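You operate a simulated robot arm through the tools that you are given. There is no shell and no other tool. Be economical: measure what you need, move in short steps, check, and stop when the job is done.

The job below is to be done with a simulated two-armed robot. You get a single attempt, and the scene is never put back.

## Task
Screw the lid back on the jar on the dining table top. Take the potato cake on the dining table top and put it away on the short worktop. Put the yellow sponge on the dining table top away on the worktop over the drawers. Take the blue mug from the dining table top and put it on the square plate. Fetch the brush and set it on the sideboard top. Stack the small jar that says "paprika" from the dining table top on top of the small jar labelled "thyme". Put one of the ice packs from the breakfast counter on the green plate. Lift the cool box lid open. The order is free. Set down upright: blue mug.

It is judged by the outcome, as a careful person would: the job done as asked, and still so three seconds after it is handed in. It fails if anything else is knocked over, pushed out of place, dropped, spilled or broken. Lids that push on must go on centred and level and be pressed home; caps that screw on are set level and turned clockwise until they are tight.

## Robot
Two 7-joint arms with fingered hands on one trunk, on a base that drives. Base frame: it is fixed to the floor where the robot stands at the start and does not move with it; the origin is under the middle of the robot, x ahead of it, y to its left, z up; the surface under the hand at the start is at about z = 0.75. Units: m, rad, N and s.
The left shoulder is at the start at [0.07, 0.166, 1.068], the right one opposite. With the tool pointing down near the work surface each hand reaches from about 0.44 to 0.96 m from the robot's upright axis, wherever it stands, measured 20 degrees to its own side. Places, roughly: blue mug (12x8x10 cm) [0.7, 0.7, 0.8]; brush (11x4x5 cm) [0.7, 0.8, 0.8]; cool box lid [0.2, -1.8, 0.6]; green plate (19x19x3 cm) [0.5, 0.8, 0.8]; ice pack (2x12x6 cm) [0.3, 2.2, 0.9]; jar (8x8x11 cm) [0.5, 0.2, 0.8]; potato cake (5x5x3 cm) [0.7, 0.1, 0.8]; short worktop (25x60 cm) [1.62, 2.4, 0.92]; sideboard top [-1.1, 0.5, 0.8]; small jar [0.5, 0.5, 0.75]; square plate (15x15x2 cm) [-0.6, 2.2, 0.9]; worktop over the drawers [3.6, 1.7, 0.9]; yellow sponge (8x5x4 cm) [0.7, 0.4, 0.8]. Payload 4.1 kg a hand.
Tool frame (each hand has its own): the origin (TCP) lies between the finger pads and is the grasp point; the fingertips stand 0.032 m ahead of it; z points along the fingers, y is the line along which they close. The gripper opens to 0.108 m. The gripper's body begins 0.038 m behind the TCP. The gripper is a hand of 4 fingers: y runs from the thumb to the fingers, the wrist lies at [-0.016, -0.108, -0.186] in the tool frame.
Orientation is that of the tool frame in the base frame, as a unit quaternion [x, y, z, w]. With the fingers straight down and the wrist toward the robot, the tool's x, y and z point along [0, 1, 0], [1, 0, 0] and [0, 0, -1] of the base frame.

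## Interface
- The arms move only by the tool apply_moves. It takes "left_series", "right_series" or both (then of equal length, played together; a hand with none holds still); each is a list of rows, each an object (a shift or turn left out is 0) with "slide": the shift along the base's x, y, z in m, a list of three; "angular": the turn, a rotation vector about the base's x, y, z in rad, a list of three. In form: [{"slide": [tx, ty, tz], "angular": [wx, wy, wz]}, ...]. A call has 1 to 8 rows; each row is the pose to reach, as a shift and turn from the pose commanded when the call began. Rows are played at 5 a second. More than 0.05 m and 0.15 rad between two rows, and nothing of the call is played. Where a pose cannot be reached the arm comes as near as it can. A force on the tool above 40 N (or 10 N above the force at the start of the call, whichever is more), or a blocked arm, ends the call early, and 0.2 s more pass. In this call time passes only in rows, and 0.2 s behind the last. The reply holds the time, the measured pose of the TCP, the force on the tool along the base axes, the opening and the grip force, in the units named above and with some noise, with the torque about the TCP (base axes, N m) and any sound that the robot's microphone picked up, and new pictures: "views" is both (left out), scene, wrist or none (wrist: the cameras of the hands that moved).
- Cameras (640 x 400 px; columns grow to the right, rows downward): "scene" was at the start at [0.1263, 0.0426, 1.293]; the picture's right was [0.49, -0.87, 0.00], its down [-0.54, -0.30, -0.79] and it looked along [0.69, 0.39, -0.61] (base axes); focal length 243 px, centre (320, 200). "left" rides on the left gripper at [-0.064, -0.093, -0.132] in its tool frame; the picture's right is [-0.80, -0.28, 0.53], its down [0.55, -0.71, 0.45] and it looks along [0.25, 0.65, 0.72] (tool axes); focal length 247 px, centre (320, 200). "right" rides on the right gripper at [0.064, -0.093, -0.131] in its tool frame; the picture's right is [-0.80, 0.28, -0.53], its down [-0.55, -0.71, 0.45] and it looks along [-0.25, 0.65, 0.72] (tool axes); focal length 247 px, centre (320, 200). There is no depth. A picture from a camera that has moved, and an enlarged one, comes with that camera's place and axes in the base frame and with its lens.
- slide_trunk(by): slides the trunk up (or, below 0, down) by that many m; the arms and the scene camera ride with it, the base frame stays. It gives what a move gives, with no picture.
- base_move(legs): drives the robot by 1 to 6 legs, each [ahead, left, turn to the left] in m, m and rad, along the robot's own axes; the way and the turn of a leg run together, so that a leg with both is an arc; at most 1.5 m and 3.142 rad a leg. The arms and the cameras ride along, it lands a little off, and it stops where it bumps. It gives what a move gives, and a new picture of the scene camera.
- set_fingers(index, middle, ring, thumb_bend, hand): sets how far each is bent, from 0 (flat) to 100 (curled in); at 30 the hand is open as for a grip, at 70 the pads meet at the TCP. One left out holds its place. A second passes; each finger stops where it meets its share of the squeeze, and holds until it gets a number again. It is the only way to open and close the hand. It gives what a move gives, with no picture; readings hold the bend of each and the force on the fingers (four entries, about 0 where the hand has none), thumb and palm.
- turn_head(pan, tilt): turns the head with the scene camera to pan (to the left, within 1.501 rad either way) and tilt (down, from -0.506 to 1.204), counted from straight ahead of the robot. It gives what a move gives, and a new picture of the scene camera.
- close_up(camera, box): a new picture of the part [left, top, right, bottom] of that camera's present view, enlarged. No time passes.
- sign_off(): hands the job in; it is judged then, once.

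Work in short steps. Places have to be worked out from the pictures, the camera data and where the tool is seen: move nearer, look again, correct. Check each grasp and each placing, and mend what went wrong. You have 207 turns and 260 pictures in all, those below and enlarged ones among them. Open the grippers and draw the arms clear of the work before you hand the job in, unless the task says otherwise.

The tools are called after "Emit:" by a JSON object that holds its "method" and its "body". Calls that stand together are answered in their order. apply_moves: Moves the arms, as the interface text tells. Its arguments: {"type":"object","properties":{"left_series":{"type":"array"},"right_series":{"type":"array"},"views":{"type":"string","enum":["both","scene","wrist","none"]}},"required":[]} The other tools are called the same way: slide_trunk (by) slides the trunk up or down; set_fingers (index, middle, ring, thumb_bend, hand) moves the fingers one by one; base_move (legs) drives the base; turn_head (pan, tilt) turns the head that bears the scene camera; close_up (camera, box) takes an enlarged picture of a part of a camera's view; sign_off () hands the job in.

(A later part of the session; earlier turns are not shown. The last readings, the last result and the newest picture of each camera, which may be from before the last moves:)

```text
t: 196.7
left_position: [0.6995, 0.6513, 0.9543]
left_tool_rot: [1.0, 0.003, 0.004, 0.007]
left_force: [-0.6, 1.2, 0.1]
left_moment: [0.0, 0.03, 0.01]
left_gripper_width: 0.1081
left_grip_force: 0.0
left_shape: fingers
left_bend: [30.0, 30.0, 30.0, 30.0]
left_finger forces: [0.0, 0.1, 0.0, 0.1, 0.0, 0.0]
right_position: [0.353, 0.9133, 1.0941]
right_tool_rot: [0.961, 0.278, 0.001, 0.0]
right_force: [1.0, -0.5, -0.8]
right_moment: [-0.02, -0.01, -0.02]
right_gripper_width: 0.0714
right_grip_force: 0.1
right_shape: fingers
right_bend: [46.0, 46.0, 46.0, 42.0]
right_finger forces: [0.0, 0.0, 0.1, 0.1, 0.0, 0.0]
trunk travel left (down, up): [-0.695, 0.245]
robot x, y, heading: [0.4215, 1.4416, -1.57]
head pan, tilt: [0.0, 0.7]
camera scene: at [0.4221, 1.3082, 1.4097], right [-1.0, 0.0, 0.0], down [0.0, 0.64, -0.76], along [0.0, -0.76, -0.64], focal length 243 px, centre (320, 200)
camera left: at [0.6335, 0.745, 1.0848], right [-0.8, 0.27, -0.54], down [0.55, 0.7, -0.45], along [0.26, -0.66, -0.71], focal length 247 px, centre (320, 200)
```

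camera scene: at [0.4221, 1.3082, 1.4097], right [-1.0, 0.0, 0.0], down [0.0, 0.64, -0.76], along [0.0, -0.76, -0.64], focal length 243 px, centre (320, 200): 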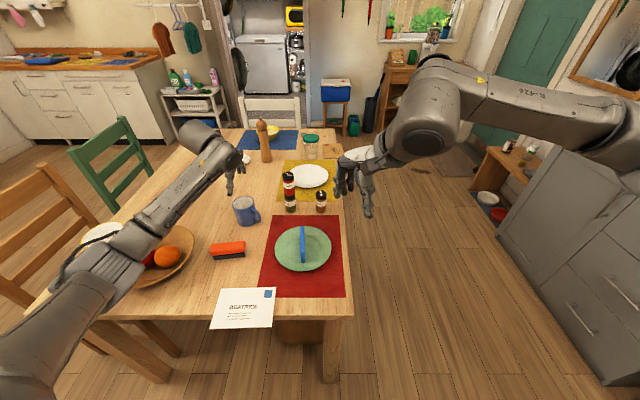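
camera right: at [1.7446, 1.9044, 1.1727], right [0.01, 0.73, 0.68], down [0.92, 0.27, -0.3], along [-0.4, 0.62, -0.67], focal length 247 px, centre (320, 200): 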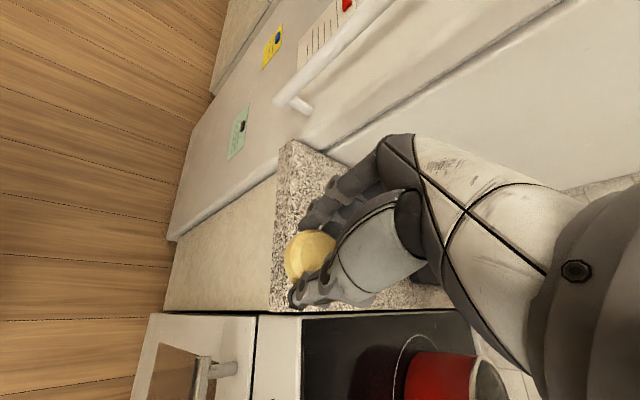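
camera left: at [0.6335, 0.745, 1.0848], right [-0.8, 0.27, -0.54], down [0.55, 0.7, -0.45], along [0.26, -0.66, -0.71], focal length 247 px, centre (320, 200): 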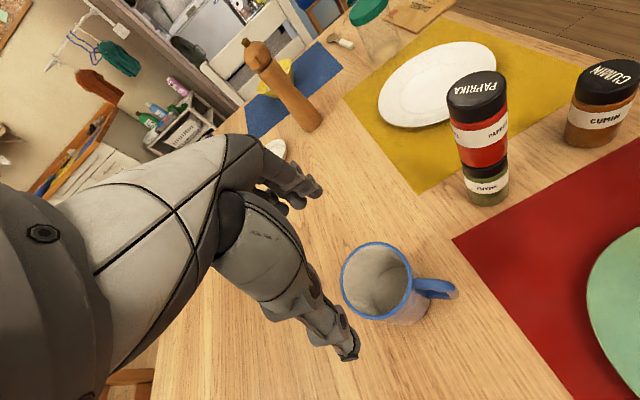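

Mug ≈ (0.692, 0.654), handle toward −x, clear of the closing axis. I lower around it and grip.

Emit:
{"method": "apply_moves", "body": {"left_series": [{"slide": [-0.0075, 0.003, -0.03]}, {"slide": [-0.0075, 0.003, -0.065]}, {"slide": [-0.0075, 0.003, -0.1]}, {"slide": [-0.0075, 0.003, -0.131]}], "views": "wrist"}}

Emit:
{"method": "set_fingers", "body": {"hand": "left", "index": 66, "middle": 66, "ring": 66, "thumb_bend": 66}}

Emit:
{"method": "apply_moves", "body": {"left_series": [{"slide": [0, 0, 0.02]}, {"slide": [0, 0, 0.06]}, {"slide": [0, 0, 0.105]}, {"slide": [0, 0, 0.15]}, {"slide": [0, 0, 0.195]}, {"slide": [0, 0.02, 0.235]}, {"slide": [0, 0.06, 0.26]}, {"slide": [0, 0.1, 0.28]}], "views": "both"}}

```text
t: 197.7
left_position: [0.6944, 0.6532, 0.8226]
left_tool_rot: [1.0, 0.002, 0.003, 0.006]
left_force: [0.4, -0.9, 0.8]
left_moment: [-0.03, -0.03, -0.01]
left_gripper_width: 0.1088
left_grip_force: 0.7
left_shape: fingers
left_bend: [30.0, 30.0, 30.0, 30.0]
left_finger forces: [0.7, 0.1, 0.0, 0.0, 0.0, 0.1]
right_position: [0.3541, 0.9132, 1.093]
right_tool_rot: [0.961, 0.277, 0.0, 0.0]
right_force: [-0.2, 0.4, -0.4]
right_moment: [-0.02, -0.03, -0.03]
right_gripper_width: 0.0718
right_grip_force: 0.1
right_shape: fingers
right_bend: [46.0, 46.0, 46.0, 42.0]
right_finger forces: [0.0, 0.1, 0.1, 0.1, 0.0, 0.1]
trunk travel left (down, up): [-0.695, 0.245]
robot x, y, heading: [0.4238, 1.4409, -1.571]
head pan, tilt: [0.0, 0.7]
camera left: at [0.6278, 0.7478, 0.953], right [-0.8, 0.27, -0.54], down [0.55, 0.7, -0.45], along [0.26, -0.66, -0.71], focal length 247 px, centre (320, 200)
```

left: 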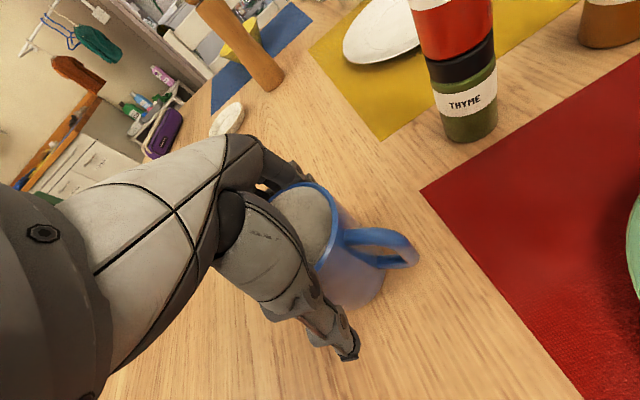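

```text
t: 198.7
left_position: [0.6939, 0.6547, 0.8241]
left_tool_rot: [1.0, 0.002, 0.003, 0.007]
left_force: [0.6, -3.1, 6.0]
left_moment: [-0.49, -0.08, 0.02]
left_gripper_width: 0.0685
left_grip_force: 34.2
left_shape: fingers
left_bend: [59.0, 48.0, 53.0, 53.0]
left_finger forces: [16.8, 8.7, 7.9, 0.0, 33.4, 0.0]
right_position: [0.3536, 0.9135, 1.0945]
right_tool_rot: [0.961, 0.278, 0.0, 0.0]
right_force: [-0.6, 0.8, 0.0]
right_moment: [0.01, 0.0, 0.0]
right_gripper_width: 0.0718
right_grip_force: 0.1
right_shape: fingers
right_bend: [46.0, 46.0, 46.0, 42.0]
right_finger forces: [0.0, 0.0, 0.1, 0.0, 0.1, 0.0]
trunk travel left (down, up): [-0.695, 0.245]
robot x, y, heading: [0.4218, 1.4436, -1.572]
head pan, tilt: [0.0, 0.7]
```

```text
t: 200.5
left_position: [0.6932, 0.7546, 1.1051]
left_tool_rot: [1.0, 0.001, 0.003, 0.006]
left_force: [0.1, 0.3, -2.4]
left_moment: [-0.03, 0.0, 0.0]
left_gripper_width: 0.0682
left_grip_force: 30.8
left_shape: fingers
left_bend: [60.0, 48.0, 53.0, 53.0]
left_finger forces: [14.3, 8.1, 7.1, 0.1, 31.9, 0.0]
right_position: [0.3551, 0.9132, 1.0943]
right_tool_rot: [0.961, 0.277, 0.0, 0.0]
right_force: [0.0, -0.5, 0.3]
right_moment: [-0.04, 0.0, 0.03]
right_gripper_width: 0.0714
right_grip_force: 0.1
right_shape: fingers
right_bend: [46.0, 46.0, 46.0, 42.0]
right_finger forces: [0.1, 0.0, 0.0, 0.0, 0.1, 0.1]
trunk travel left (down, up): [-0.695, 0.245]
robot x, y, heading: [0.4207, 1.4464, -1.568]
head pan, tilt: [0.0, 0.7]
camera scene: at [0.4225, 1.3094, 1.4098], right [-1.0, 0.0, 0.0], down [0.0, 0.64, -0.77], along [0.0, -0.77, -0.64], focal length 243 px, centre (320, 200)
camera left: at [0.6268, 0.8495, 1.2344], right [-0.8, 0.27, -0.54], down [0.55, 0.7, -0.45], along [0.26, -0.66, -0.71], focal length 247 px, centre (320, 200)
```

scene: 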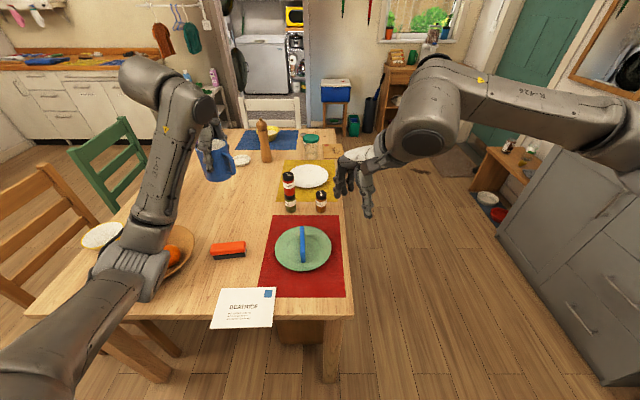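
left: 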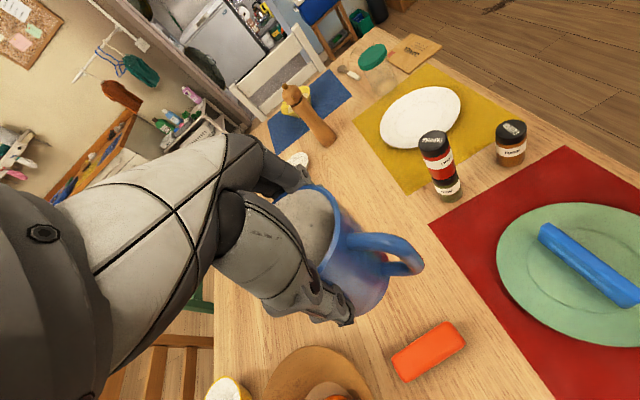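

Mug held upright. I shift the base 20 cm so the right hand can reach the brush and bring it above.

Emit:
{"method": "base_move", "body": {"legs": [[0, 0.2, 0]]}}

Emit:
{"method": "apply_moves", "body": {"right_series": [{"slide": [0.024, -0.015, 0], "angular": [0, 0, -0.08]}, {"slide": [0.048, -0.03, 0], "angular": [0, 0, -0.16]}, {"slide": [0.072, -0.045, 0], "angular": [0, 0, -0.24]}, {"slide": [0.096, -0.06, -0.02], "angular": [0, 0, -0.32]}, {"slide": [0.12, -0.075, -0.05], "angular": [0, 0, -0.4]}, {"slide": [0.144, -0.09, -0.09], "angular": [0, 0, -0.48]}, {"slide": [0.165, -0.105, -0.13], "angular": [0, 0, -0.56]}, {"slide": [0.165, -0.105, -0.17], "angular": [0, 0, -0.56]}], "left_series": [{"slide": [0.01, 0, 0.01]}, {"slide": [0.02, 0, 0.02]}, {"slide": [0.03, 0, 0.03]}, {"slide": [0.04, 0, 0.04]}, {"slide": [0.05, 0, 0.05]}, {"slide": [0.06, 0, 0.05]}, {"slide": [0.06, 0, 0.05]}, {"slide": [0.06, 0, 0.05]}], "views": "both"}}

```text
t: 202.1
left_position: [0.8931, 0.7545, 1.1032]
left_tool_rot: [1.0, 0.001, 0.003, 0.006]
left_force: [0.1, 0.4, -3.1]
left_moment: [0.01, 0.01, 0.0]
left_gripper_width: 0.0684
left_grip_force: 30.8
left_shape: fingers
left_bend: [60.0, 48.0, 53.0, 53.0]
left_finger forces: [14.2, 8.1, 7.0, 0.1, 31.9, 0.1]
right_position: [0.5551, 0.9144, 1.0939]
right_tool_rot: [0.961, 0.277, 0.0, -0.001]
right_force: [-0.3, 0.1, 0.2]
right_moment: [0.01, -0.01, 0.0]
right_gripper_width: 0.0716
right_grip_force: 0.1
right_shape: fingers
right_bend: [46.0, 46.0, 46.0, 42.0]
right_finger forces: [0.1, 0.0, 0.1, 0.0, 0.1, 0.0]
trunk travel left (down, up): [-0.695, 0.245]
robot x, y, heading: [0.6229, 1.4444, -1.567]
head pan, tilt: [0.0, 0.7]
camera scene: at [0.624, 1.3087, 1.4097], right [-1.0, 0.0, 0.0], down [0.0, 0.64, -0.76], along [0.0, -0.76, -0.64], focal length 243 px, centre (320, 200)
```

scene: 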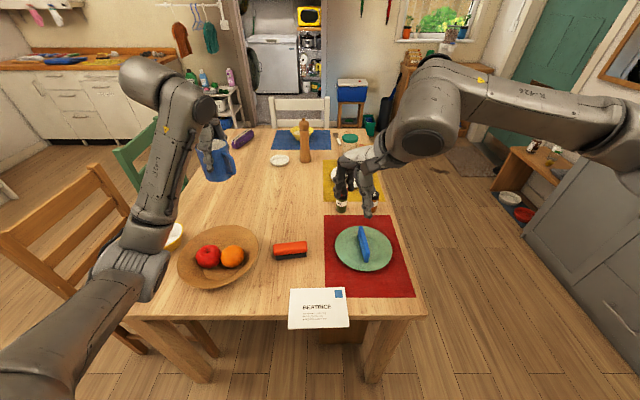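

```text
t: 203.9
left_position: [0.9528, 0.7525, 1.1537]
left_tool_rot: [1.0, 0.002, 0.004, 0.006]
left_force: [0.2, 0.3, -3.3]
left_moment: [-0.02, -0.01, -0.03]
left_gripper_width: 0.0685
left_grip_force: 30.4
left_shape: fingers
left_bend: [60.0, 48.0, 53.0, 53.0]
left_finger forces: [14.3, 8.0, 7.0, 0.0, 31.6, 0.0]
right_position: [0.7191, 0.8081, 0.9243]
right_tool_rot: [1.0, -0.001, 0.001, -0.001]
right_force: [-0.1, 0.0, 0.0]
right_moment: [0.01, -0.01, 0.02]
right_gripper_width: 0.0716
right_grip_force: 0.1
right_shape: fingers
right_bend: [46.0, 46.0, 46.0, 42.0]
right_finger forces: [0.0, 0.0, 0.0, 0.0, 0.0, 0.0]
trunk travel left (down, up): [-0.695, 0.245]
robot x, y, heading: [0.6266, 1.444, -1.568]
head pan, tilt: [0.0, 0.7]
camera scene: at [0.6233, 1.3082, 1.4097], right [-1.0, 0.0, 0.0], down [0.0, 0.64, -0.76], along [0.0, -0.76, -0.64], focal length 243 px, centre (320, 200)
camera right: at [0.7837, 0.9014, 1.0551], right [-0.8, -0.28, 0.53], down [-0.55, 0.71, -0.45], along [-0.25, -0.65, -0.72], focal length 247 px, centre (320, 200)
camera left: at [0.887, 0.8476, 1.2835], right [-0.79, 0.28, -0.54], down [0.55, 0.7, -0.45], along [0.25, -0.66, -0.71], focal length 247 px, centre (320, 200)
```

scene: 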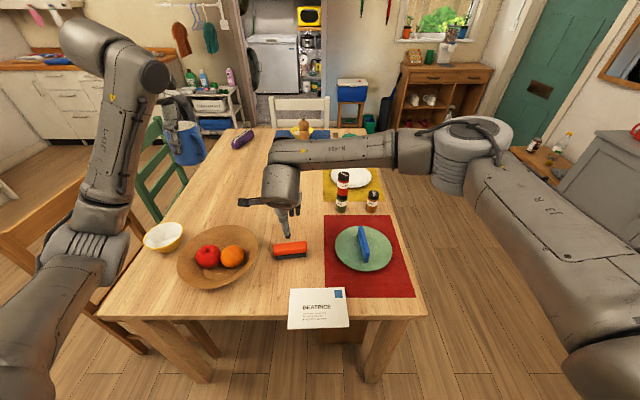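
right: 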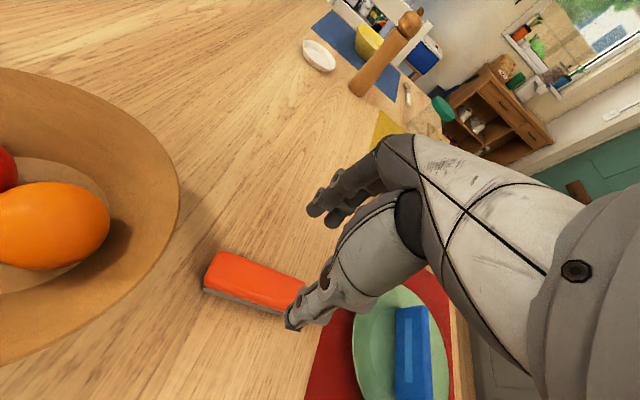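
left: 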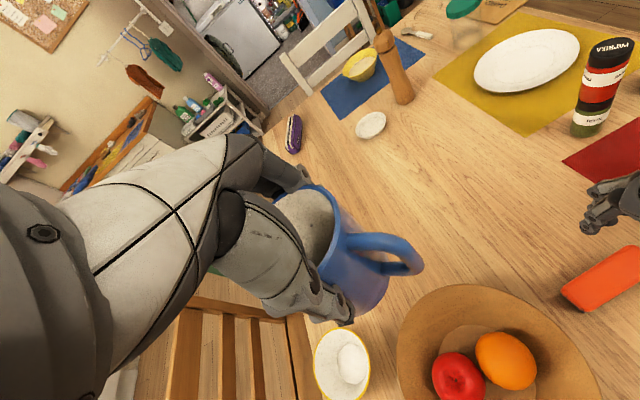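

Brush ≈ (0.7246, 0.8128), long side along x. I lower onto it and grip.

Emit:
{"method": "apply_moves", "body": {"right_series": [{"slide": [0.0055, 0.0047, -0.03]}, {"slide": [0.0055, 0.0047, -0.065]}, {"slide": [0.0055, 0.0047, -0.1]}, {"slide": [0.0055, 0.0047, -0.127]}], "views": "none"}}

Emit:
{"method": "set_fingers", "body": {"hand": "right", "index": 70, "middle": 70, "ring": 70, "thumb_bend": 70}}

Emit:
{"method": "apply_moves", "body": {"right_series": [{"slide": [0, 0, 0.03]}, {"slide": [0, 0, 0.07]}, {"slide": [0, 0, 0.115]}, {"slide": [0, 0, 0.16]}, {"slide": [-0.02, 0.02, 0.2]}, {"slide": [-0.055, 0.03, 0.23]}, {"slide": [-0.095, 0.04, 0.25]}, {"slide": [-0.14, 0.05, 0.26]}], "views": "both"}}

```text
t: 204.9
left_position: [0.9542, 0.7535, 1.1537]
left_tool_rot: [1.0, 0.001, 0.002, 0.007]
left_force: [-0.5, -0.5, -3.0]
left_moment: [-0.03, -0.01, -0.02]
left_gripper_width: 0.0684
left_grip_force: 30.0
left_shape: fingers
left_bend: [60.0, 48.0, 53.0, 53.0]
left_finger forces: [14.3, 8.0, 6.9, 0.1, 31.5, 0.1]
right_position: [0.7257, 0.8121, 0.7951]
right_tool_rot: [1.0, 0.0, 0.0, 0.0]
right_force: [0.1, 0.0, -0.2]
right_moment: [-0.01, -0.02, 0.0]
right_gripper_width: 0.0716
right_grip_force: 0.0
right_shape: fingers
right_bend: [46.0, 46.0, 46.0, 42.0]
right_finger forces: [0.0, 0.0, 0.0, 0.0, 0.0, 0.0]
trunk travel left (down, up): [-0.695, 0.245]
robot x, y, heading: [0.6242, 1.4446, -1.565]
head pan, tilt: [0.0, 0.7]
```

```text
t: 205.9
left_position: [0.9542, 0.7544, 1.1543]
left_tool_rot: [1.0, 0.001, 0.004, 0.005]
left_force: [-0.3, 0.0, -2.8]
left_moment: [0.01, 0.0, -0.05]
left_gripper_width: 0.0681
left_grip_force: 30.7
left_shape: fingers
left_bend: [60.0, 48.0, 53.0, 53.0]
left_finger forces: [14.3, 8.1, 6.9, 0.0, 31.4, 0.0]
right_position: [0.7257, 0.813, 0.7957]
right_tool_rot: [1.0, 0.0, 0.0, 0.0]
right_force: [0.4, 0.1, 1.0]
right_moment: [0.0, 0.0, 0.0]
right_gripper_width: 0.0339
right_grip_force: 16.3
right_shape: fingers
right_bend: [63.0, 65.0, 63.0, 56.0]
right_finger forces: [5.9, 5.1, 5.6, 0.0, 16.6, 0.0]
trunk travel left (down, up): [-0.695, 0.245]
robot x, y, heading: [0.622, 1.4413, -1.564]
head pan, tilt: [0.0, 0.7]
```

```text
t: 207.7
left_position: [0.9505, 0.7538, 1.1554]
left_tool_rot: [1.0, 0.001, 0.005, 0.007]
left_force: [-0.3, 0.3, -2.3]
left_moment: [-0.01, -0.02, 0.02]
left_gripper_width: 0.0683
left_grip_force: 30.4
left_shape: fingers
left_bend: [61.0, 48.0, 53.0, 53.0]
left_finger forces: [14.2, 8.0, 7.0, 0.0, 31.4, 0.0]
right_position: [0.5835, 0.8635, 1.0559]
right_tool_rot: [1.0, 0.0, 0.0, 0.0]
right_force: [0.6, 0.4, -0.6]
right_moment: [-0.04, -0.03, -0.03]
right_gripper_width: 0.034
right_grip_force: 16.5
right_shape: fingers
right_bend: [63.0, 65.0, 64.0, 57.0]
right_finger forces: [6.0, 5.3, 5.5, 0.0, 16.1, 0.0]
trunk travel left (down, up): [-0.695, 0.245]
robot x, y, heading: [0.6263, 1.4476, -1.565]
head pan, tilt: [0.0, 0.7]
camera scene: at [0.621, 1.3096, 1.4098], right [-1.0, 0.0, 0.0], down [0.0, 0.64, -0.77], along [0.0, -0.77, -0.64], focal length 243 px, centre (320, 200)
camera right: at [0.6472, 0.9573, 1.1881], right [-0.8, -0.28, 0.53], down [-0.55, 0.71, -0.45], along [-0.25, -0.65, -0.72], focal length 247 px, centre (320, 200)
```

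scene: 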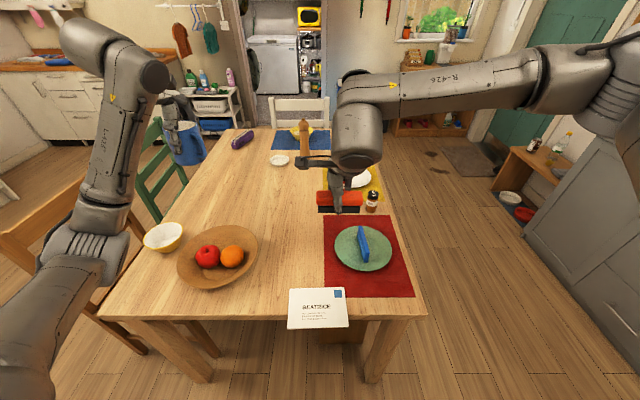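
right: 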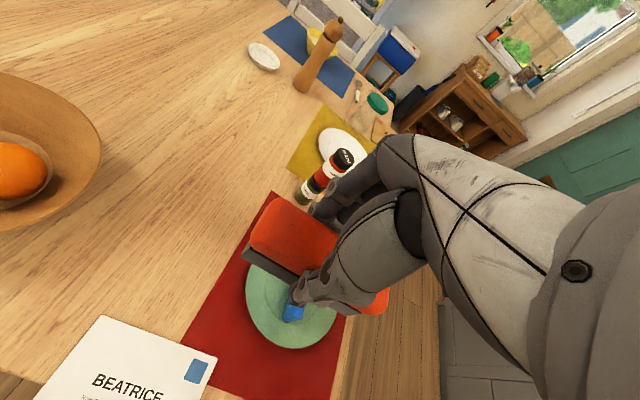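

Both held. I turn clockwise (via the open side) to face the breakfast counter and drive left toward the square plate.

Emit:
{"method": "base_move", "body": {"legs": [[0, 0, -1.571], [0, 0, -1.571], [-0.05, 0.6, 0], [0, 0.45, 0]]}}

```text
t: 221.0
left_position: [-0.7609, 2.0615, 1.1538]
left_tool_rot: [-0.007, 1.0, 0.006, -0.002]
left_force: [0.1, 0.4, -2.5]
left_moment: [0.01, -0.02, 0.01]
left_gripper_width: 0.0672
left_grip_force: 28.0
left_shape: fingers
left_bend: [62.0, 49.0, 54.0, 53.0]
left_finger forces: [13.0, 7.5, 7.0, 0.0, 28.0, 0.1]
right_position: [-0.3927, 1.9572, 1.0555]
right_tool_rot: [-0.006, 1.0, 0.0, 0.0]
right_force: [0.2, 0.2, -0.4]
right_moment: [0.01, 0.03, -0.01]
right_gripper_width: 0.0332
right_grip_force: 15.3
right_shape: fingers
right_bend: [64.0, 65.0, 64.0, 57.0]
right_finger forces: [5.3, 5.1, 5.1, 0.0, 14.7, 0.0]
trunk travel left (down, up): [-0.695, 0.245]
robot x, y, heading: [-0.4223, 1.3756, 1.587]
head pan, tilt: [0.0, 0.7]
camera scene: at [-0.4241, 1.5119, 1.4097], right [1.0, 0.01, 0.0], down [0.01, -0.64, -0.76], along [-0.01, 0.76, -0.64], focal length 243 px, centre (320, 200)
```

scene: 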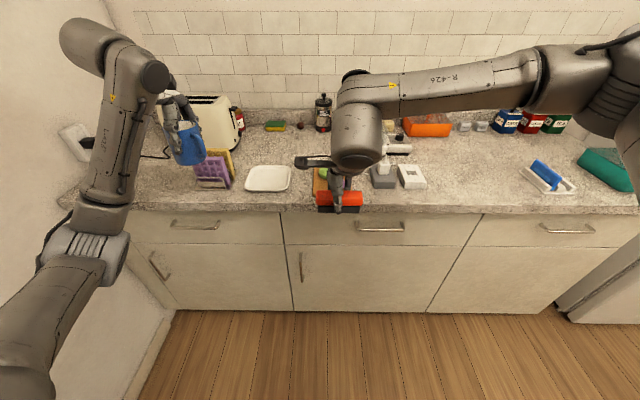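

Square plate ≈ (−0.617, 2.21). I bring the mug over it and lower, pulling the right hand back a bit.

Emit:
{"method": "apply_moves", "body": {"left_series": [{"slide": [0.029, 0.03, 0]}, {"slide": [0.058, 0.06, 0]}, {"slide": [0.087, 0.09, 0]}, {"slide": [0.116, 0.12, 0]}, {"slide": [0.144, 0.149, -0.005]}, {"slide": [0.144, 0.149, -0.045]}, {"slide": [0.144, 0.149, -0.085]}, {"slide": [0.144, 0.149, -0.12]}], "right_series": [{"slide": [0.01, -0.015, 0]}, {"slide": [0.02, -0.03, 0]}, {"slide": [0.03, -0.045, 0]}, {"slide": [0.04, -0.06, 0]}, {"slide": [0.05, -0.07, 0]}, {"slide": [0.06, -0.07, 0]}, {"slide": [0.07, -0.07, 0]}, {"slide": [0.08, -0.07, 0]}], "views": "both"}}

Emit:
{"method": "close_up", "body": {"camera": "scene", "box": [200, 110, 340, 230]}}

```text
t: 222.8
left_position: [-0.6167, 2.2117, 1.0348]
left_tool_rot: [-0.007, 1.0, 0.006, -0.003]
left_force: [0.2, 0.7, -3.7]
left_moment: [-0.01, 0.01, 0.02]
left_gripper_width: 0.0671
left_grip_force: 27.9
left_shape: fingers
left_bend: [62.0, 49.0, 54.0, 53.0]
left_finger forces: [13.2, 7.5, 7.0, 0.0, 27.7, 0.1]
right_position: [-0.3117, 1.8875, 1.0558]
right_tool_rot: [-0.006, 1.0, 0.0, 0.0]
right_force: [-0.7, 0.5, -1.1]
right_moment: [-0.02, 0.01, 0.02]
right_gripper_width: 0.0333
right_grip_force: 15.2
right_shape: fingers
right_bend: [64.0, 65.0, 64.0, 57.0]
right_finger forces: [5.2, 5.1, 5.1, 0.1, 14.7, 0.0]
trunk travel left (down, up): [-0.695, 0.245]
robot x, y, heading: [-0.423, 1.3732, 1.585]
head pan, tilt: [0.0, 0.7]
camera scene: at [-0.4234, 1.5124, 1.4097], right [1.0, 0.01, 0.0], down [0.01, -0.64, -0.76], along [-0.01, 0.76, -0.64], focal length 243 px, centre (320, 200)
camera right: at [-0.3745, 1.7953, 1.187], right [0.79, 0.29, 0.53], down [0.56, -0.7, -0.45], along [0.24, 0.65, -0.72], focal length 247 px, centre (320, 200)
camera left: at [-0.5501, 2.1187, 1.1633], right [0.8, -0.27, -0.54], down [-0.54, -0.71, -0.45], along [-0.26, 0.65, -0.71], focal length 247 px, centre (320, 200)
```

scene: 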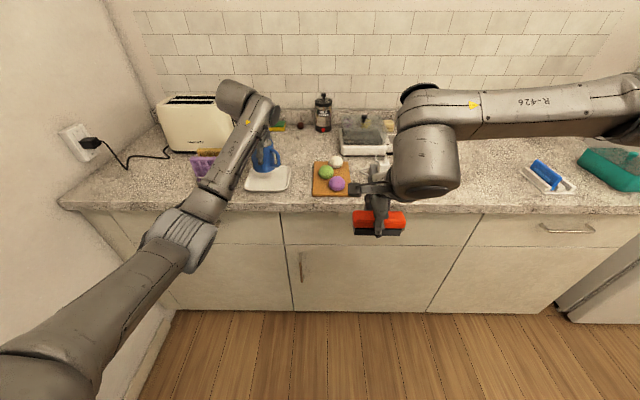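
right: 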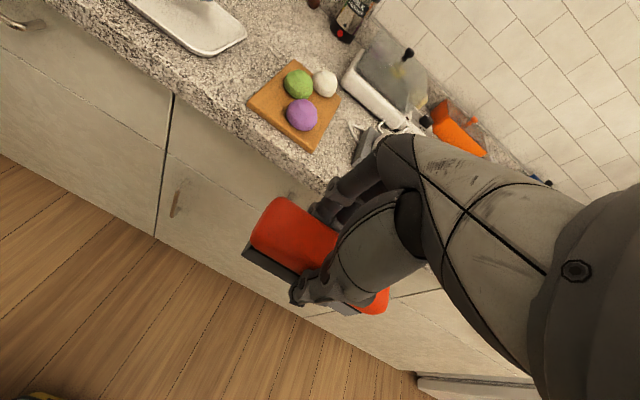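
left: 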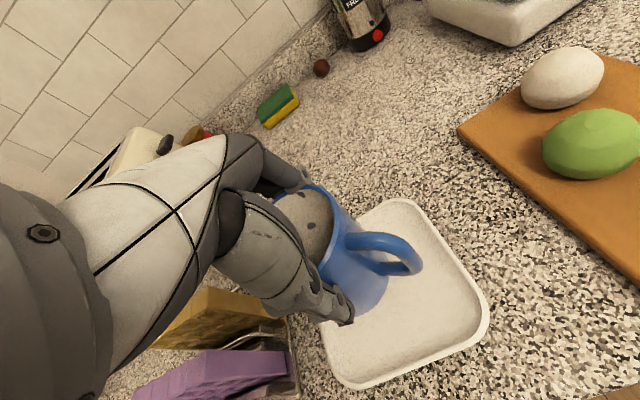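

```text
3.33 times, centred on (270, 170) of scene
camera zoom: at [-0.4234, 1.5124, 1.4097], right [1.0, 0.01, 0.0], down [0.01, -0.64, -0.76], along [-0.01, 0.76, -0.64], focal length 810 px, centre (487, 300)
```

zoom: 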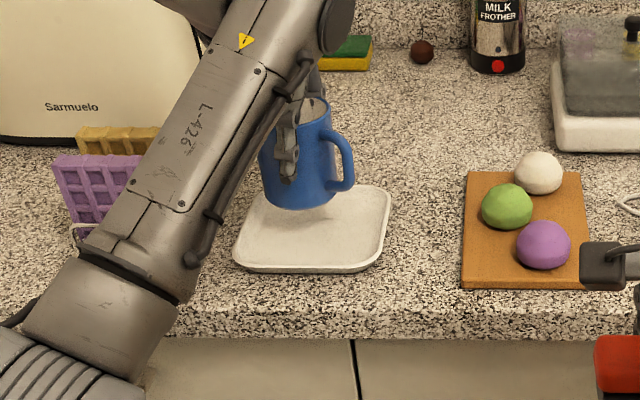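

Mug is nearly centred over the plate. I nudge +6 mm x, −6 mm y and lower to contact.

Emit:
{"method": "apply_moves", "body": {"left_series": [{"slide": [0.006, -0.006, -0.01]}, {"slide": [0.006, -0.006, -0.022]}, {"slide": [0.006, -0.006, -0.032]}, {"slide": [0.006, -0.006, -0.038]}], "views": "none"}}

Emit:
{"method": "close_up", "body": {"camera": "scene", "box": [200, 110, 340, 230]}}

```text
t: 223.8
left_position: [-0.6111, 2.2051, 0.9961]
left_tool_rot: [-0.007, 1.0, 0.006, -0.002]
left_force: [-0.6, 0.1, -2.2]
left_moment: [0.03, 0.0, -0.03]
left_gripper_width: 0.0672
left_grip_force: 28.2
left_shape: fingers
left_bend: [62.0, 49.0, 54.0, 53.0]
left_finger forces: [13.1, 7.5, 7.1, 0.0, 27.6, 0.0]
right_position: [-0.3113, 1.8883, 1.0554]
right_tool_rot: [-0.005, 1.0, 0.0, 0.0]
right_force: [0.6, -0.5, -0.3]
right_moment: [0.02, 0.02, 0.0]
right_gripper_width: 0.033
right_grip_force: 14.8
right_shape: fingers
right_bend: [64.0, 65.0, 64.0, 57.0]
right_finger forces: [5.4, 5.1, 5.1, 0.0, 14.7, 0.0]
trunk travel left (down, up): [-0.695, 0.245]
robot x, y, heading: [-0.423, 1.3819, 1.586]
head pan, tilt: [0.0, 0.7]
```

```text
3.33 times, centred on (270, 170) of scene
camera zoom: at [-0.4238, 1.5121, 1.4097], right [1.0, 0.01, 0.0], down [0.01, -0.64, -0.76], along [-0.01, 0.76, -0.64], focal length 810 px, centre (487, 300)
```

zoom: 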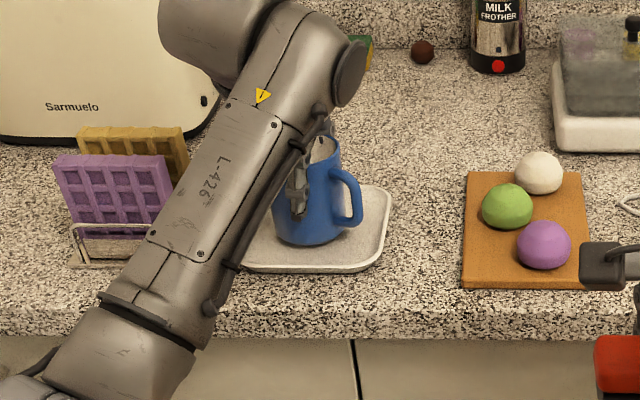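

Emit:
{"method": "apply_moves", "body": {"left_series": [{"slide": [0, 0.004, -0.003]}, {"slide": [0, 0.004, -0.006]}, {"slide": [0, 0.004, -0.009]}], "views": "none"}}

```text
t: 224.6
left_position: [-0.612, 2.2089, 0.991]
left_tool_rot: [-0.007, 1.0, 0.01, -0.004]
left_force: [0.1, 1.7, 12.0]
left_moment: [0.57, 0.06, 0.04]
left_gripper_width: 0.0673
left_grip_force: 29.4
left_shape: fingers
left_bend: [62.0, 49.0, 54.0, 53.0]
left_finger forces: [14.7, 8.3, 8.1, 0.0, 28.3, 0.0]
right_position: [-0.3112, 1.8862, 1.0562]
right_tool_rot: [-0.006, 1.0, 0.001, -0.001]
right_force: [0.1, 0.5, -1.3]
right_moment: [0.0, 0.01, 0.01]
right_gripper_width: 0.0332
right_grip_force: 15.5
right_shape: fingers
right_bend: [64.0, 65.0, 64.0, 57.0]
right_finger forces: [5.4, 5.0, 5.1, 0.0, 14.6, 0.0]
trunk travel left (down, up): [-0.695, 0.245]
robot x, y, heading: [-0.4214, 1.3764, 1.588]
head pan, tilt: [0.0, 0.7]
```

Contact. I open the left hand fully and lift straight up.

Emit:
{"method": "set_fingers", "body": {"hand": "left", "index": 30, "middle": 30, "ring": 30, "thumb_bend": 30}}

Emit:
{"method": "apply_moves", "body": {"left_series": [{"slide": [0, 0, 0.03]}, {"slide": [0, 0, 0.065]}, {"slide": [0, 0, 0.105]}, {"slide": [0, 0, 0.15]}, {"slide": [0, -0.04, 0.17]}, {"slide": [0, -0.085, 0.17]}, {"slide": [0, -0.13, 0.17]}, {"slide": [0, -0.17, 0.17]}], "views": "both"}}

```text
t: 225.6
left_position: [-0.6111, 2.2092, 0.9868]
left_tool_rot: [-0.007, 1.0, 0.006, -0.002]
left_force: [-0.2, -0.7, 0.2]
left_moment: [0.0, -0.01, 0.0]
left_gripper_width: 0.1086
left_grip_force: 0.3
left_shape: fingers
left_bend: [30.0, 30.0, 30.0, 30.0]
left_finger forces: [0.0, 0.0, 0.1, 0.0, 0.2, 0.0]
right_position: [-0.3123, 1.8871, 1.056]
right_tool_rot: [-0.006, 1.0, 0.0, 0.0]
right_force: [-0.2, 0.2, -1.1]
right_moment: [0.04, 0.0, -0.05]
right_gripper_width: 0.0333
right_grip_force: 14.7
right_shape: fingers
right_bend: [64.0, 65.0, 64.0, 57.0]
right_finger forces: [5.3, 5.2, 5.1, 0.1, 14.7, 0.1]
trunk travel left (down, up): [-0.695, 0.245]
robot x, y, heading: [-0.4257, 1.3754, 1.59]
head pan, tilt: [0.0, 0.7]
```

```text
t: 227.4
left_position: [-0.6105, 2.0379, 1.1579]
left_tool_rot: [-0.007, 1.0, 0.006, -0.003]
left_force: [1.1, 0.0, -0.5]
left_moment: [0.01, 0.0, -0.01]
left_gripper_width: 0.1086
left_grip_force: 0.0
left_shape: fingers
left_bend: [30.0, 30.0, 30.0, 30.0]
left_finger forces: [0.0, 0.1, 0.0, 0.0, 0.0, 0.0]
right_position: [-0.3116, 1.8862, 1.055]
right_tool_rot: [-0.007, 1.0, 0.001, 0.0]
right_force: [-0.2, -1.0, 0.4]
right_moment: [0.0, 0.02, 0.01]
right_gripper_width: 0.0336
right_grip_force: 14.8
right_shape: fingers
right_bend: [64.0, 65.0, 64.0, 57.0]
right_finger forces: [5.3, 5.2, 5.1, 0.0, 14.8, 0.0]
trunk travel left (down, up): [-0.695, 0.245]
robot x, y, heading: [-0.4191, 1.3745, 1.585]
head pan, tilt: [0.0, 0.7]
camera scene: at [-0.4232, 1.5099, 1.4098], right [1.0, 0.01, 0.0], down [0.01, -0.64, -0.77], along [-0.01, 0.77, -0.64], focal length 243 px, centre (320, 200)
camera left: at [-0.5447, 1.9444, 1.287], right [0.8, -0.26, -0.54], down [-0.54, -0.71, -0.45], along [-0.26, 0.65, -0.71], focal length 247 px, centre (320, 200)
```

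scene: 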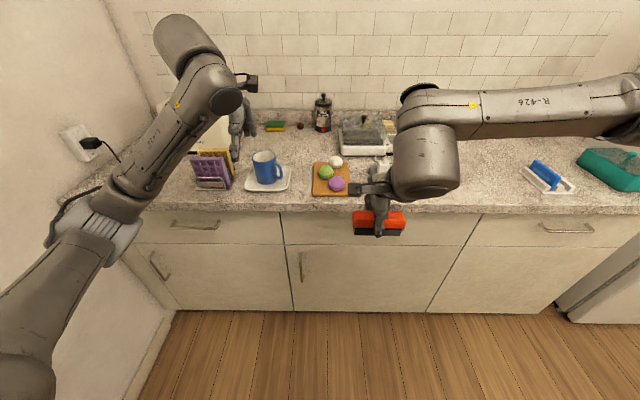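
left: 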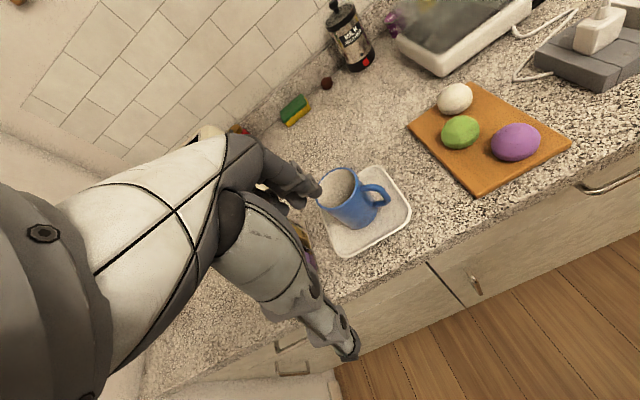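

Mug stands on the square plate. I step clear of the wall shelf, turn to face the sideboard, and drive down to it with the brush.

Emit:
{"method": "base_move", "body": {"legs": [[-0.02, -0.24, 0], [0, 0, 1.556], [0, 0.93, 0]]}}

```text
t: 237.4
left_position: [-0.8538, 0.2558, 1.1575]
left_tool_rot: [-0.706, 0.708, 0.002, -0.006]
left_force: [-0.4, -0.2, -0.3]
left_moment: [-0.03, 0.01, -0.03]
left_gripper_width: 0.1088
left_grip_force: 0.0
left_shape: fingers
left_bend: [30.0, 30.0, 30.0, 30.0]
left_finger forces: [0.0, 0.0, 0.1, 0.1, 0.0, 0.1]
right_position: [-0.6978, 0.5513, 1.0556]
right_tool_rot: [-0.706, 0.709, 0.0, 0.0]
right_force: [0.4, 0.0, -0.5]
right_moment: [0.02, -0.01, 0.01]
right_gripper_width: 0.0329
right_grip_force: 14.6
right_shape: fingers
right_bend: [64.0, 65.0, 64.0, 57.0]
right_finger forces: [5.3, 5.0, 4.9, 0.0, 14.1, 0.0]
trunk travel left (down, up): [-0.695, 0.245]
robot x, y, heading: [-0.1876, 0.4324, 3.136]
head pan, tilt: [0.0, 0.7]
camera scene: at [-0.3222, 0.4322, 1.4097], right [0.0, 1.0, 0.0], down [0.64, 0.0, -0.76], along [-0.76, 0.0, -0.64], focal length 243 px, centre (320, 200)
```

scene: 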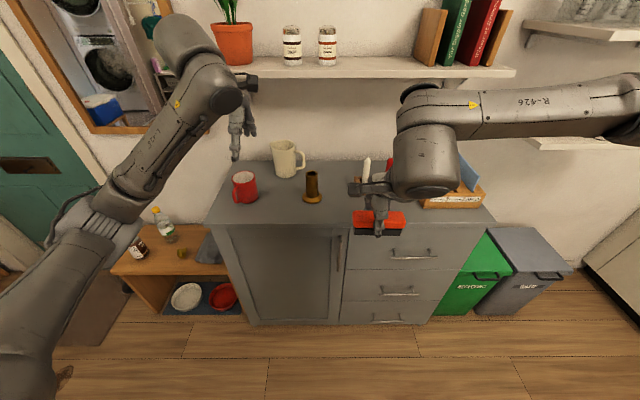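

I check the sideboard top behind my hand with the right wrist camera.

Emit:
{"method": "close_up", "body": {"camera": "right", "box": [0, 0, 640, 400]}}

```text
1.00 times, centred on (320, 200) of right (not enlarged: the box is as wide or as high as the picture)
camera zoom: at [-0.6041, 0.4868, 1.1872], right [-0.28, 0.8, 0.53], down [0.71, 0.55, -0.45], along [-0.65, 0.25, -0.72], focal length 247 px, centre (320, 200)
```

zoom: 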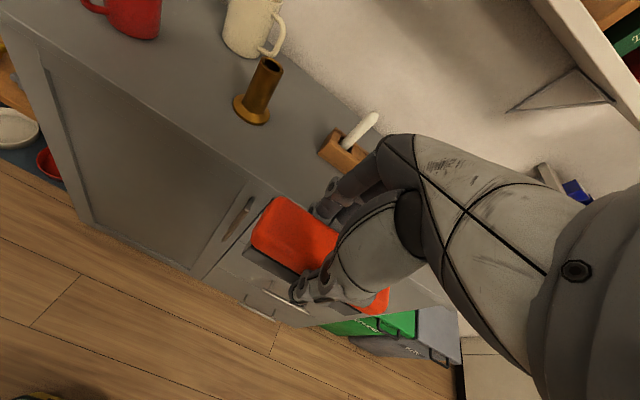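

Free spot at ≈ (−0.985, 0.555). I move in while descending, staying under the shelf.

Emit:
{"method": "apply_moves", "body": {"right_series": [{"slide": [-0.041, 0.0005, -0.022]}, {"slide": [-0.082, 0.001, -0.044]}, {"slide": [-0.123, 0.0015, -0.066]}, {"slide": [-0.164, 0.002, -0.088]}, {"slide": [-0.205, 0.0025, -0.11]}, {"slide": [-0.246, 0.003, -0.132]}, {"slide": [-0.287, 0.004, -0.154]}, {"slide": [-0.287, 0.004, -0.185]}], "views": "both"}}

```text
t: 239.1
left_position: [-0.8511, 0.2552, 1.1602]
left_tool_rot: [-0.706, 0.708, 0.003, -0.009]
left_force: [0.3, -0.4, 0.0]
left_moment: [-0.03, 0.01, -0.04]
left_gripper_width: 0.1086
left_grip_force: 0.0
left_shape: fingers
left_bend: [30.0, 30.0, 30.0, 30.0]
left_finger forces: [0.1, 0.0, 0.1, 0.0, 0.1, 0.0]
right_position: [-0.9754, 0.5537, 0.9094]
right_tool_rot: [-0.705, 0.709, 0.0, -0.003]
right_force: [19.1, 1.3, 8.9]
right_moment: [0.1, 0.11, -0.25]
right_gripper_width: 0.0352
right_grip_force: 33.9
right_shape: fingers
right_bend: [66.0, 70.0, 66.0, 56.0]
right_finger forces: [3.3, 39.4, 3.1, 0.1, 21.5, 0.1]
trunk travel left (down, up): [-0.695, 0.245]
robot x, y, heading: [-0.1874, 0.434, 3.14]
head pan, tilt: [0.0, 0.7]
stopped in row 8 (right hand): the force on the tool passed its limit at 54 N (the readings are from after the stop); the commanded pose is now the measured one
camera scene: at [-0.3163, 0.4324, 1.4104], right [0.0, 1.0, 0.0], down [0.64, 0.0, -0.77], along [-0.77, 0.0, -0.64], focal length 243 px, centre (320, 200)
camera right: at [-0.8822, 0.4904, 1.0404], right [-0.28, 0.8, 0.53], down [0.71, 0.54, -0.45], along [-0.65, 0.25, -0.72], focal length 247 px, centre (320, 200)
```

scene: 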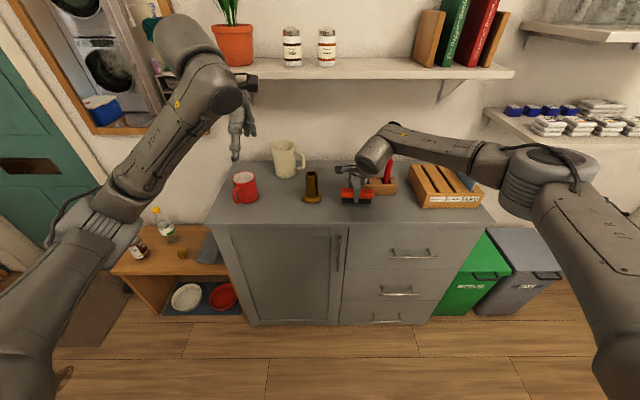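
right: 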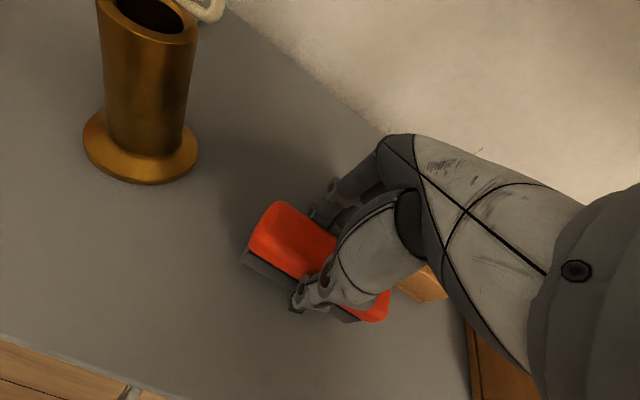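

A finger touched the wooden block behind. I back off toward the front at once and look.

Emit:
{"method": "apply_moves", "body": {"right_series": [{"slide": [0.02, -0.005, 0.005]}, {"slide": [0.05, -0.02, 0.01]}, {"slide": [0.08, -0.03, 0.02]}], "views": "wrist"}}

Emit:
{"method": "close_up", "body": {"camera": "scene", "box": [290, 120, 490, 240]}}

```text
t: 239.8
left_position: [-0.8542, 0.2541, 1.1579]
left_tool_rot: [-0.706, 0.708, 0.002, -0.006]
left_force: [0.6, 0.8, -0.2]
left_moment: [0.01, -0.02, -0.02]
left_gripper_width: 0.1087
left_grip_force: 0.0
left_shape: fingers
left_bend: [30.0, 30.0, 30.0, 30.0]
left_finger forces: [0.0, 0.0, 0.0, 0.0, 0.1, 0.0]
right_position: [-0.8976, 0.5235, 0.9243]
right_tool_rot: [-0.705, 0.709, -0.002, -0.002]
right_force: [-0.2, 0.2, -1.3]
right_moment: [0.0, 0.0, 0.02]
right_gripper_width: 0.0345
right_grip_force: 15.6
right_shape: fingers
right_bend: [64.0, 67.0, 65.0, 57.0]
right_finger forces: [5.7, 5.4, 5.4, 0.0, 14.7, 0.0]
trunk travel left (down, up): [-0.695, 0.245]
robot x, y, heading: [-0.1899, 0.4301, 3.139]
head pan, tilt: [0.0, 0.7]
camera right: at [-0.8059, 0.4605, 1.0569], right [-0.28, 0.8, 0.53], down [0.71, 0.54, -0.45], along [-0.65, 0.25, -0.72], focal length 247 px, centre (320, 200)
```

right: 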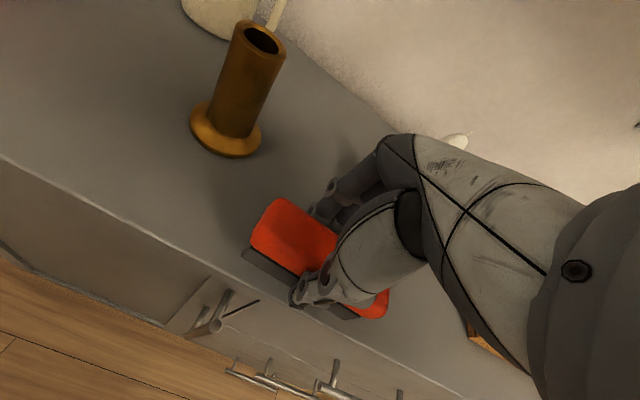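

```text
3.20 times, centred on (390, 180) of scene
camera zoom: at [-0.3222, 0.4323, 1.4097], right [0.0, 1.0, 0.0], down [0.64, 0.0, -0.76], along [-0.76, 0.0, -0.64], focal length 778 px, centre (96, 264)
```

zoom: 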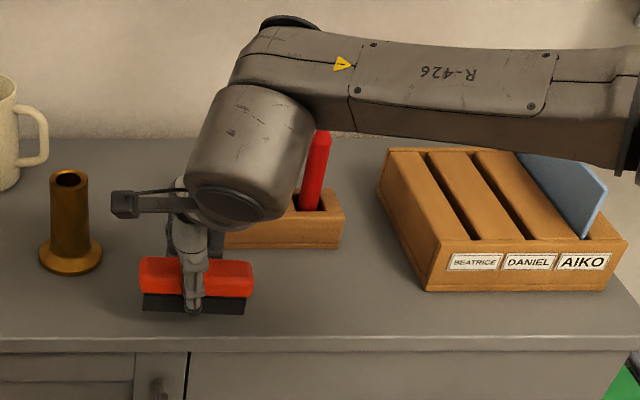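

The pen tray seems undisturbed. I use a spot nearer the front-left: (−0.965, 0.50), and lower.

Emit:
{"method": "apply_moves", "body": {"right_series": [{"slide": [-0.034, -0.0235, 0]}, {"slide": [-0.067, -0.0235, -0.01]}, {"slide": [-0.067, -0.0235, -0.035]}, {"slide": [-0.067, -0.0235, -0.06]}, {"slide": [-0.067, -0.0235, -0.07]}], "views": "none"}}

Emit:
{"method": "close_up", "body": {"camera": "scene", "box": [290, 120, 490, 240]}}

```text
t: 240.8
left_position: [-0.853, 0.2551, 1.1577]
left_tool_rot: [-0.706, 0.708, 0.003, -0.007]
left_force: [-0.4, -0.9, 0.4]
left_moment: [-0.02, -0.04, -0.01]
left_gripper_width: 0.1088
left_grip_force: 0.1
left_shape: fingers
left_bend: [30.0, 30.0, 30.0, 30.0]
left_finger forces: [0.0, 0.0, 0.0, 0.0, 0.0, 0.0]
right_position: [-0.9708, 0.5004, 0.8859]
right_tool_rot: [-0.705, 0.709, 0.002, -0.009]
right_force: [6.3, 2.0, 21.3]
right_moment: [0.21, -0.39, -0.05]
right_gripper_width: 0.0338
right_grip_force: 18.5
right_shape: fingers
right_bend: [65.0, 66.0, 67.0, 58.0]
right_finger forces: [4.8, 4.6, 3.1, 0.0, 24.0, 0.0]
trunk travel left (down, up): [-0.695, 0.245]
robot x, y, heading: [-0.1891, 0.4347, 3.135]
head pan, tilt: [0.0, 0.7]
stopped in row 4 (right hand): the force on the tool passed its limit at 53 N (the readings are from after the stop); the commanded pose is now the measured one
```

```text
3.20 times, centred on (390, 180) of scene
camera zoom: at [-0.3197, 0.4321, 1.4102], right [0.0, 1.0, 0.0], down [0.64, 0.0, -0.77], along [-0.77, 0.0, -0.64], focal length 778 px, centre (96, 264)
```

zoom: 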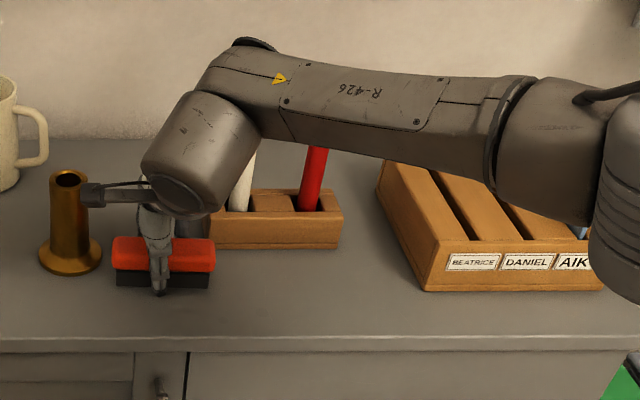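

Contact made (the top is at z≈0.84). I ease off slightly, open, and lift away.

Emit:
{"method": "apply_moves", "body": {"right_series": [{"slide": [0, 0, 0.003]}], "views": "none"}}

Emit:
{"method": "set_fingers", "body": {"hand": "right", "index": 48, "middle": 48, "ring": 48, "thumb_bend": 44}}

Emit:
{"method": "apply_moves", "body": {"right_series": [{"slide": [0, 0, 0.03]}, {"slide": [0, 0, 0.07]}, {"slide": [0.03, 0, 0.1]}, {"slide": [0.075, 0, 0.12]}, {"slide": [0.12, 0, 0.13]}, {"slide": [0.165, 0, 0.14]}, {"slide": [0.21, 0, 0.15]}], "views": "scene"}}

Emit:
{"method": "close_up", "body": {"camera": "scene", "box": [220, 120, 500, 240]}}

```text
t: 241.2
left_position: [-0.8534, 0.2546, 1.1575]
left_tool_rot: [-0.706, 0.708, 0.003, -0.007]
left_force: [0.3, 0.4, 0.6]
left_moment: [-0.02, 0.01, -0.01]
left_gripper_width: 0.1086
left_grip_force: 0.0
left_shape: fingers
left_bend: [30.0, 30.0, 30.0, 30.0]
left_finger forces: [0.0, 0.1, 0.0, 0.0, 0.0, 0.1]
right_position: [-0.971, 0.4992, 0.8857]
right_tool_rot: [-0.706, 0.709, 0.002, -0.008]
right_force: [3.4, 0.4, 13.0]
right_moment: [0.12, 0.02, -0.03]
right_gripper_width: 0.0334
right_grip_force: 16.5
right_shape: fingers
right_bend: [65.0, 66.0, 66.0, 58.0]
right_finger forces: [5.4, 5.3, 3.8, 0.0, 17.5, 0.0]
trunk travel left (down, up): [-0.695, 0.245]
robot x, y, heading: [-0.1887, 0.4327, 3.14]
head pan, tilt: [0.0, 0.7]
```

```text
t: 242.2
left_position: [-0.8528, 0.2548, 1.1574]
left_tool_rot: [-0.706, 0.708, 0.003, -0.008]
left_force: [-1.0, -0.6, -0.3]
left_moment: [0.03, -0.01, 0.0]
left_gripper_width: 0.1087
left_grip_force: 0.0
left_shape: fingers
left_bend: [30.0, 30.0, 30.0, 30.0]
left_finger forces: [0.0, 0.1, 0.0, 0.1, 0.0, 0.1]
right_position: [-0.9681, 0.5013, 0.8861]
right_tool_rot: [-0.705, 0.709, 0.001, -0.008]
right_force: [2.6, 0.2, 8.3]
right_moment: [0.06, 0.14, -0.01]
right_gripper_width: 0.0652
right_grip_force: 4.5
right_shape: fingers
right_bend: [49.0, 51.0, 48.0, 44.0]
right_finger forces: [1.3, 7.3, 0.1, 0.0, 0.1, 0.1]
trunk travel left (down, up): [-0.695, 0.245]
robot x, y, heading: [-0.1856, 0.4315, 3.139]
head pan, tilt: [0.0, 0.7]
```

```text
t: 243.8
left_position: [-0.8534, 0.2548, 1.1564]
left_tool_rot: [-0.706, 0.708, 0.003, -0.007]
left_force: [-0.1, 0.6, 0.1]
left_moment: [0.0, 0.02, 0.0]
left_gripper_width: 0.1084
left_grip_force: 0.2
left_shape: fingers
left_bend: [30.0, 30.0, 30.0, 30.0]
left_finger forces: [0.0, 0.0, 0.0, 0.0, 0.0, 0.0]
right_position: [-0.7579, 0.5005, 1.0342]
right_tool_rot: [-0.705, 0.709, 0.003, -0.008]
right_force: [1.2, 0.0, -0.4]
right_moment: [-0.02, 0.06, -0.02]
right_gripper_width: 0.0661
right_grip_force: 0.1
right_shape: fingers
right_bend: [48.0, 48.0, 48.0, 44.0]
right_finger forces: [0.0, 0.0, 0.1, 0.0, 0.0, 0.0]
trunk travel left (down, up): [-0.695, 0.245]
robot x, y, heading: [-0.1894, 0.4315, 3.14]
head pan, tilt: [0.0, 0.7]
camera scene: at [-0.3206, 0.4323, 1.4099], right [0.0, 1.0, 0.0], down [0.64, 0.0, -0.77], along [-0.77, 0.0, -0.64], focal length 243 px, centre (320, 200)
```

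scene: 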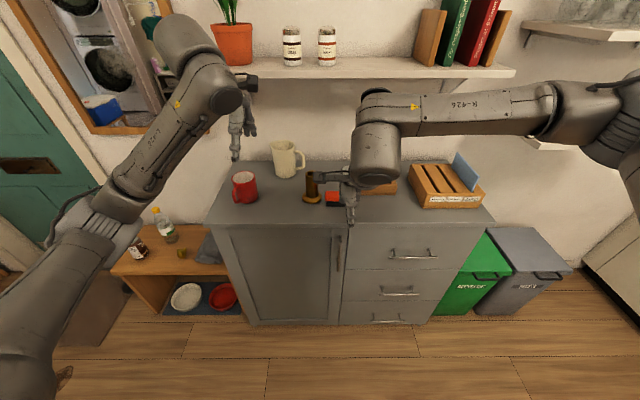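

```text
2.29 times, centred on (360, 180) of scene
camera zoom: at [-0.3206, 0.4323, 1.4099], right [0.0, 1.0, 0.0], down [0.64, 0.0, -0.77], along [-0.77, 0.0, -0.64], focal length 555 px, centre (229, 246)
```

zoom: 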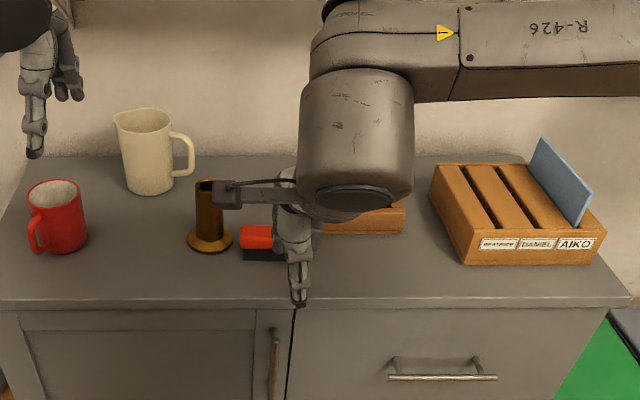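

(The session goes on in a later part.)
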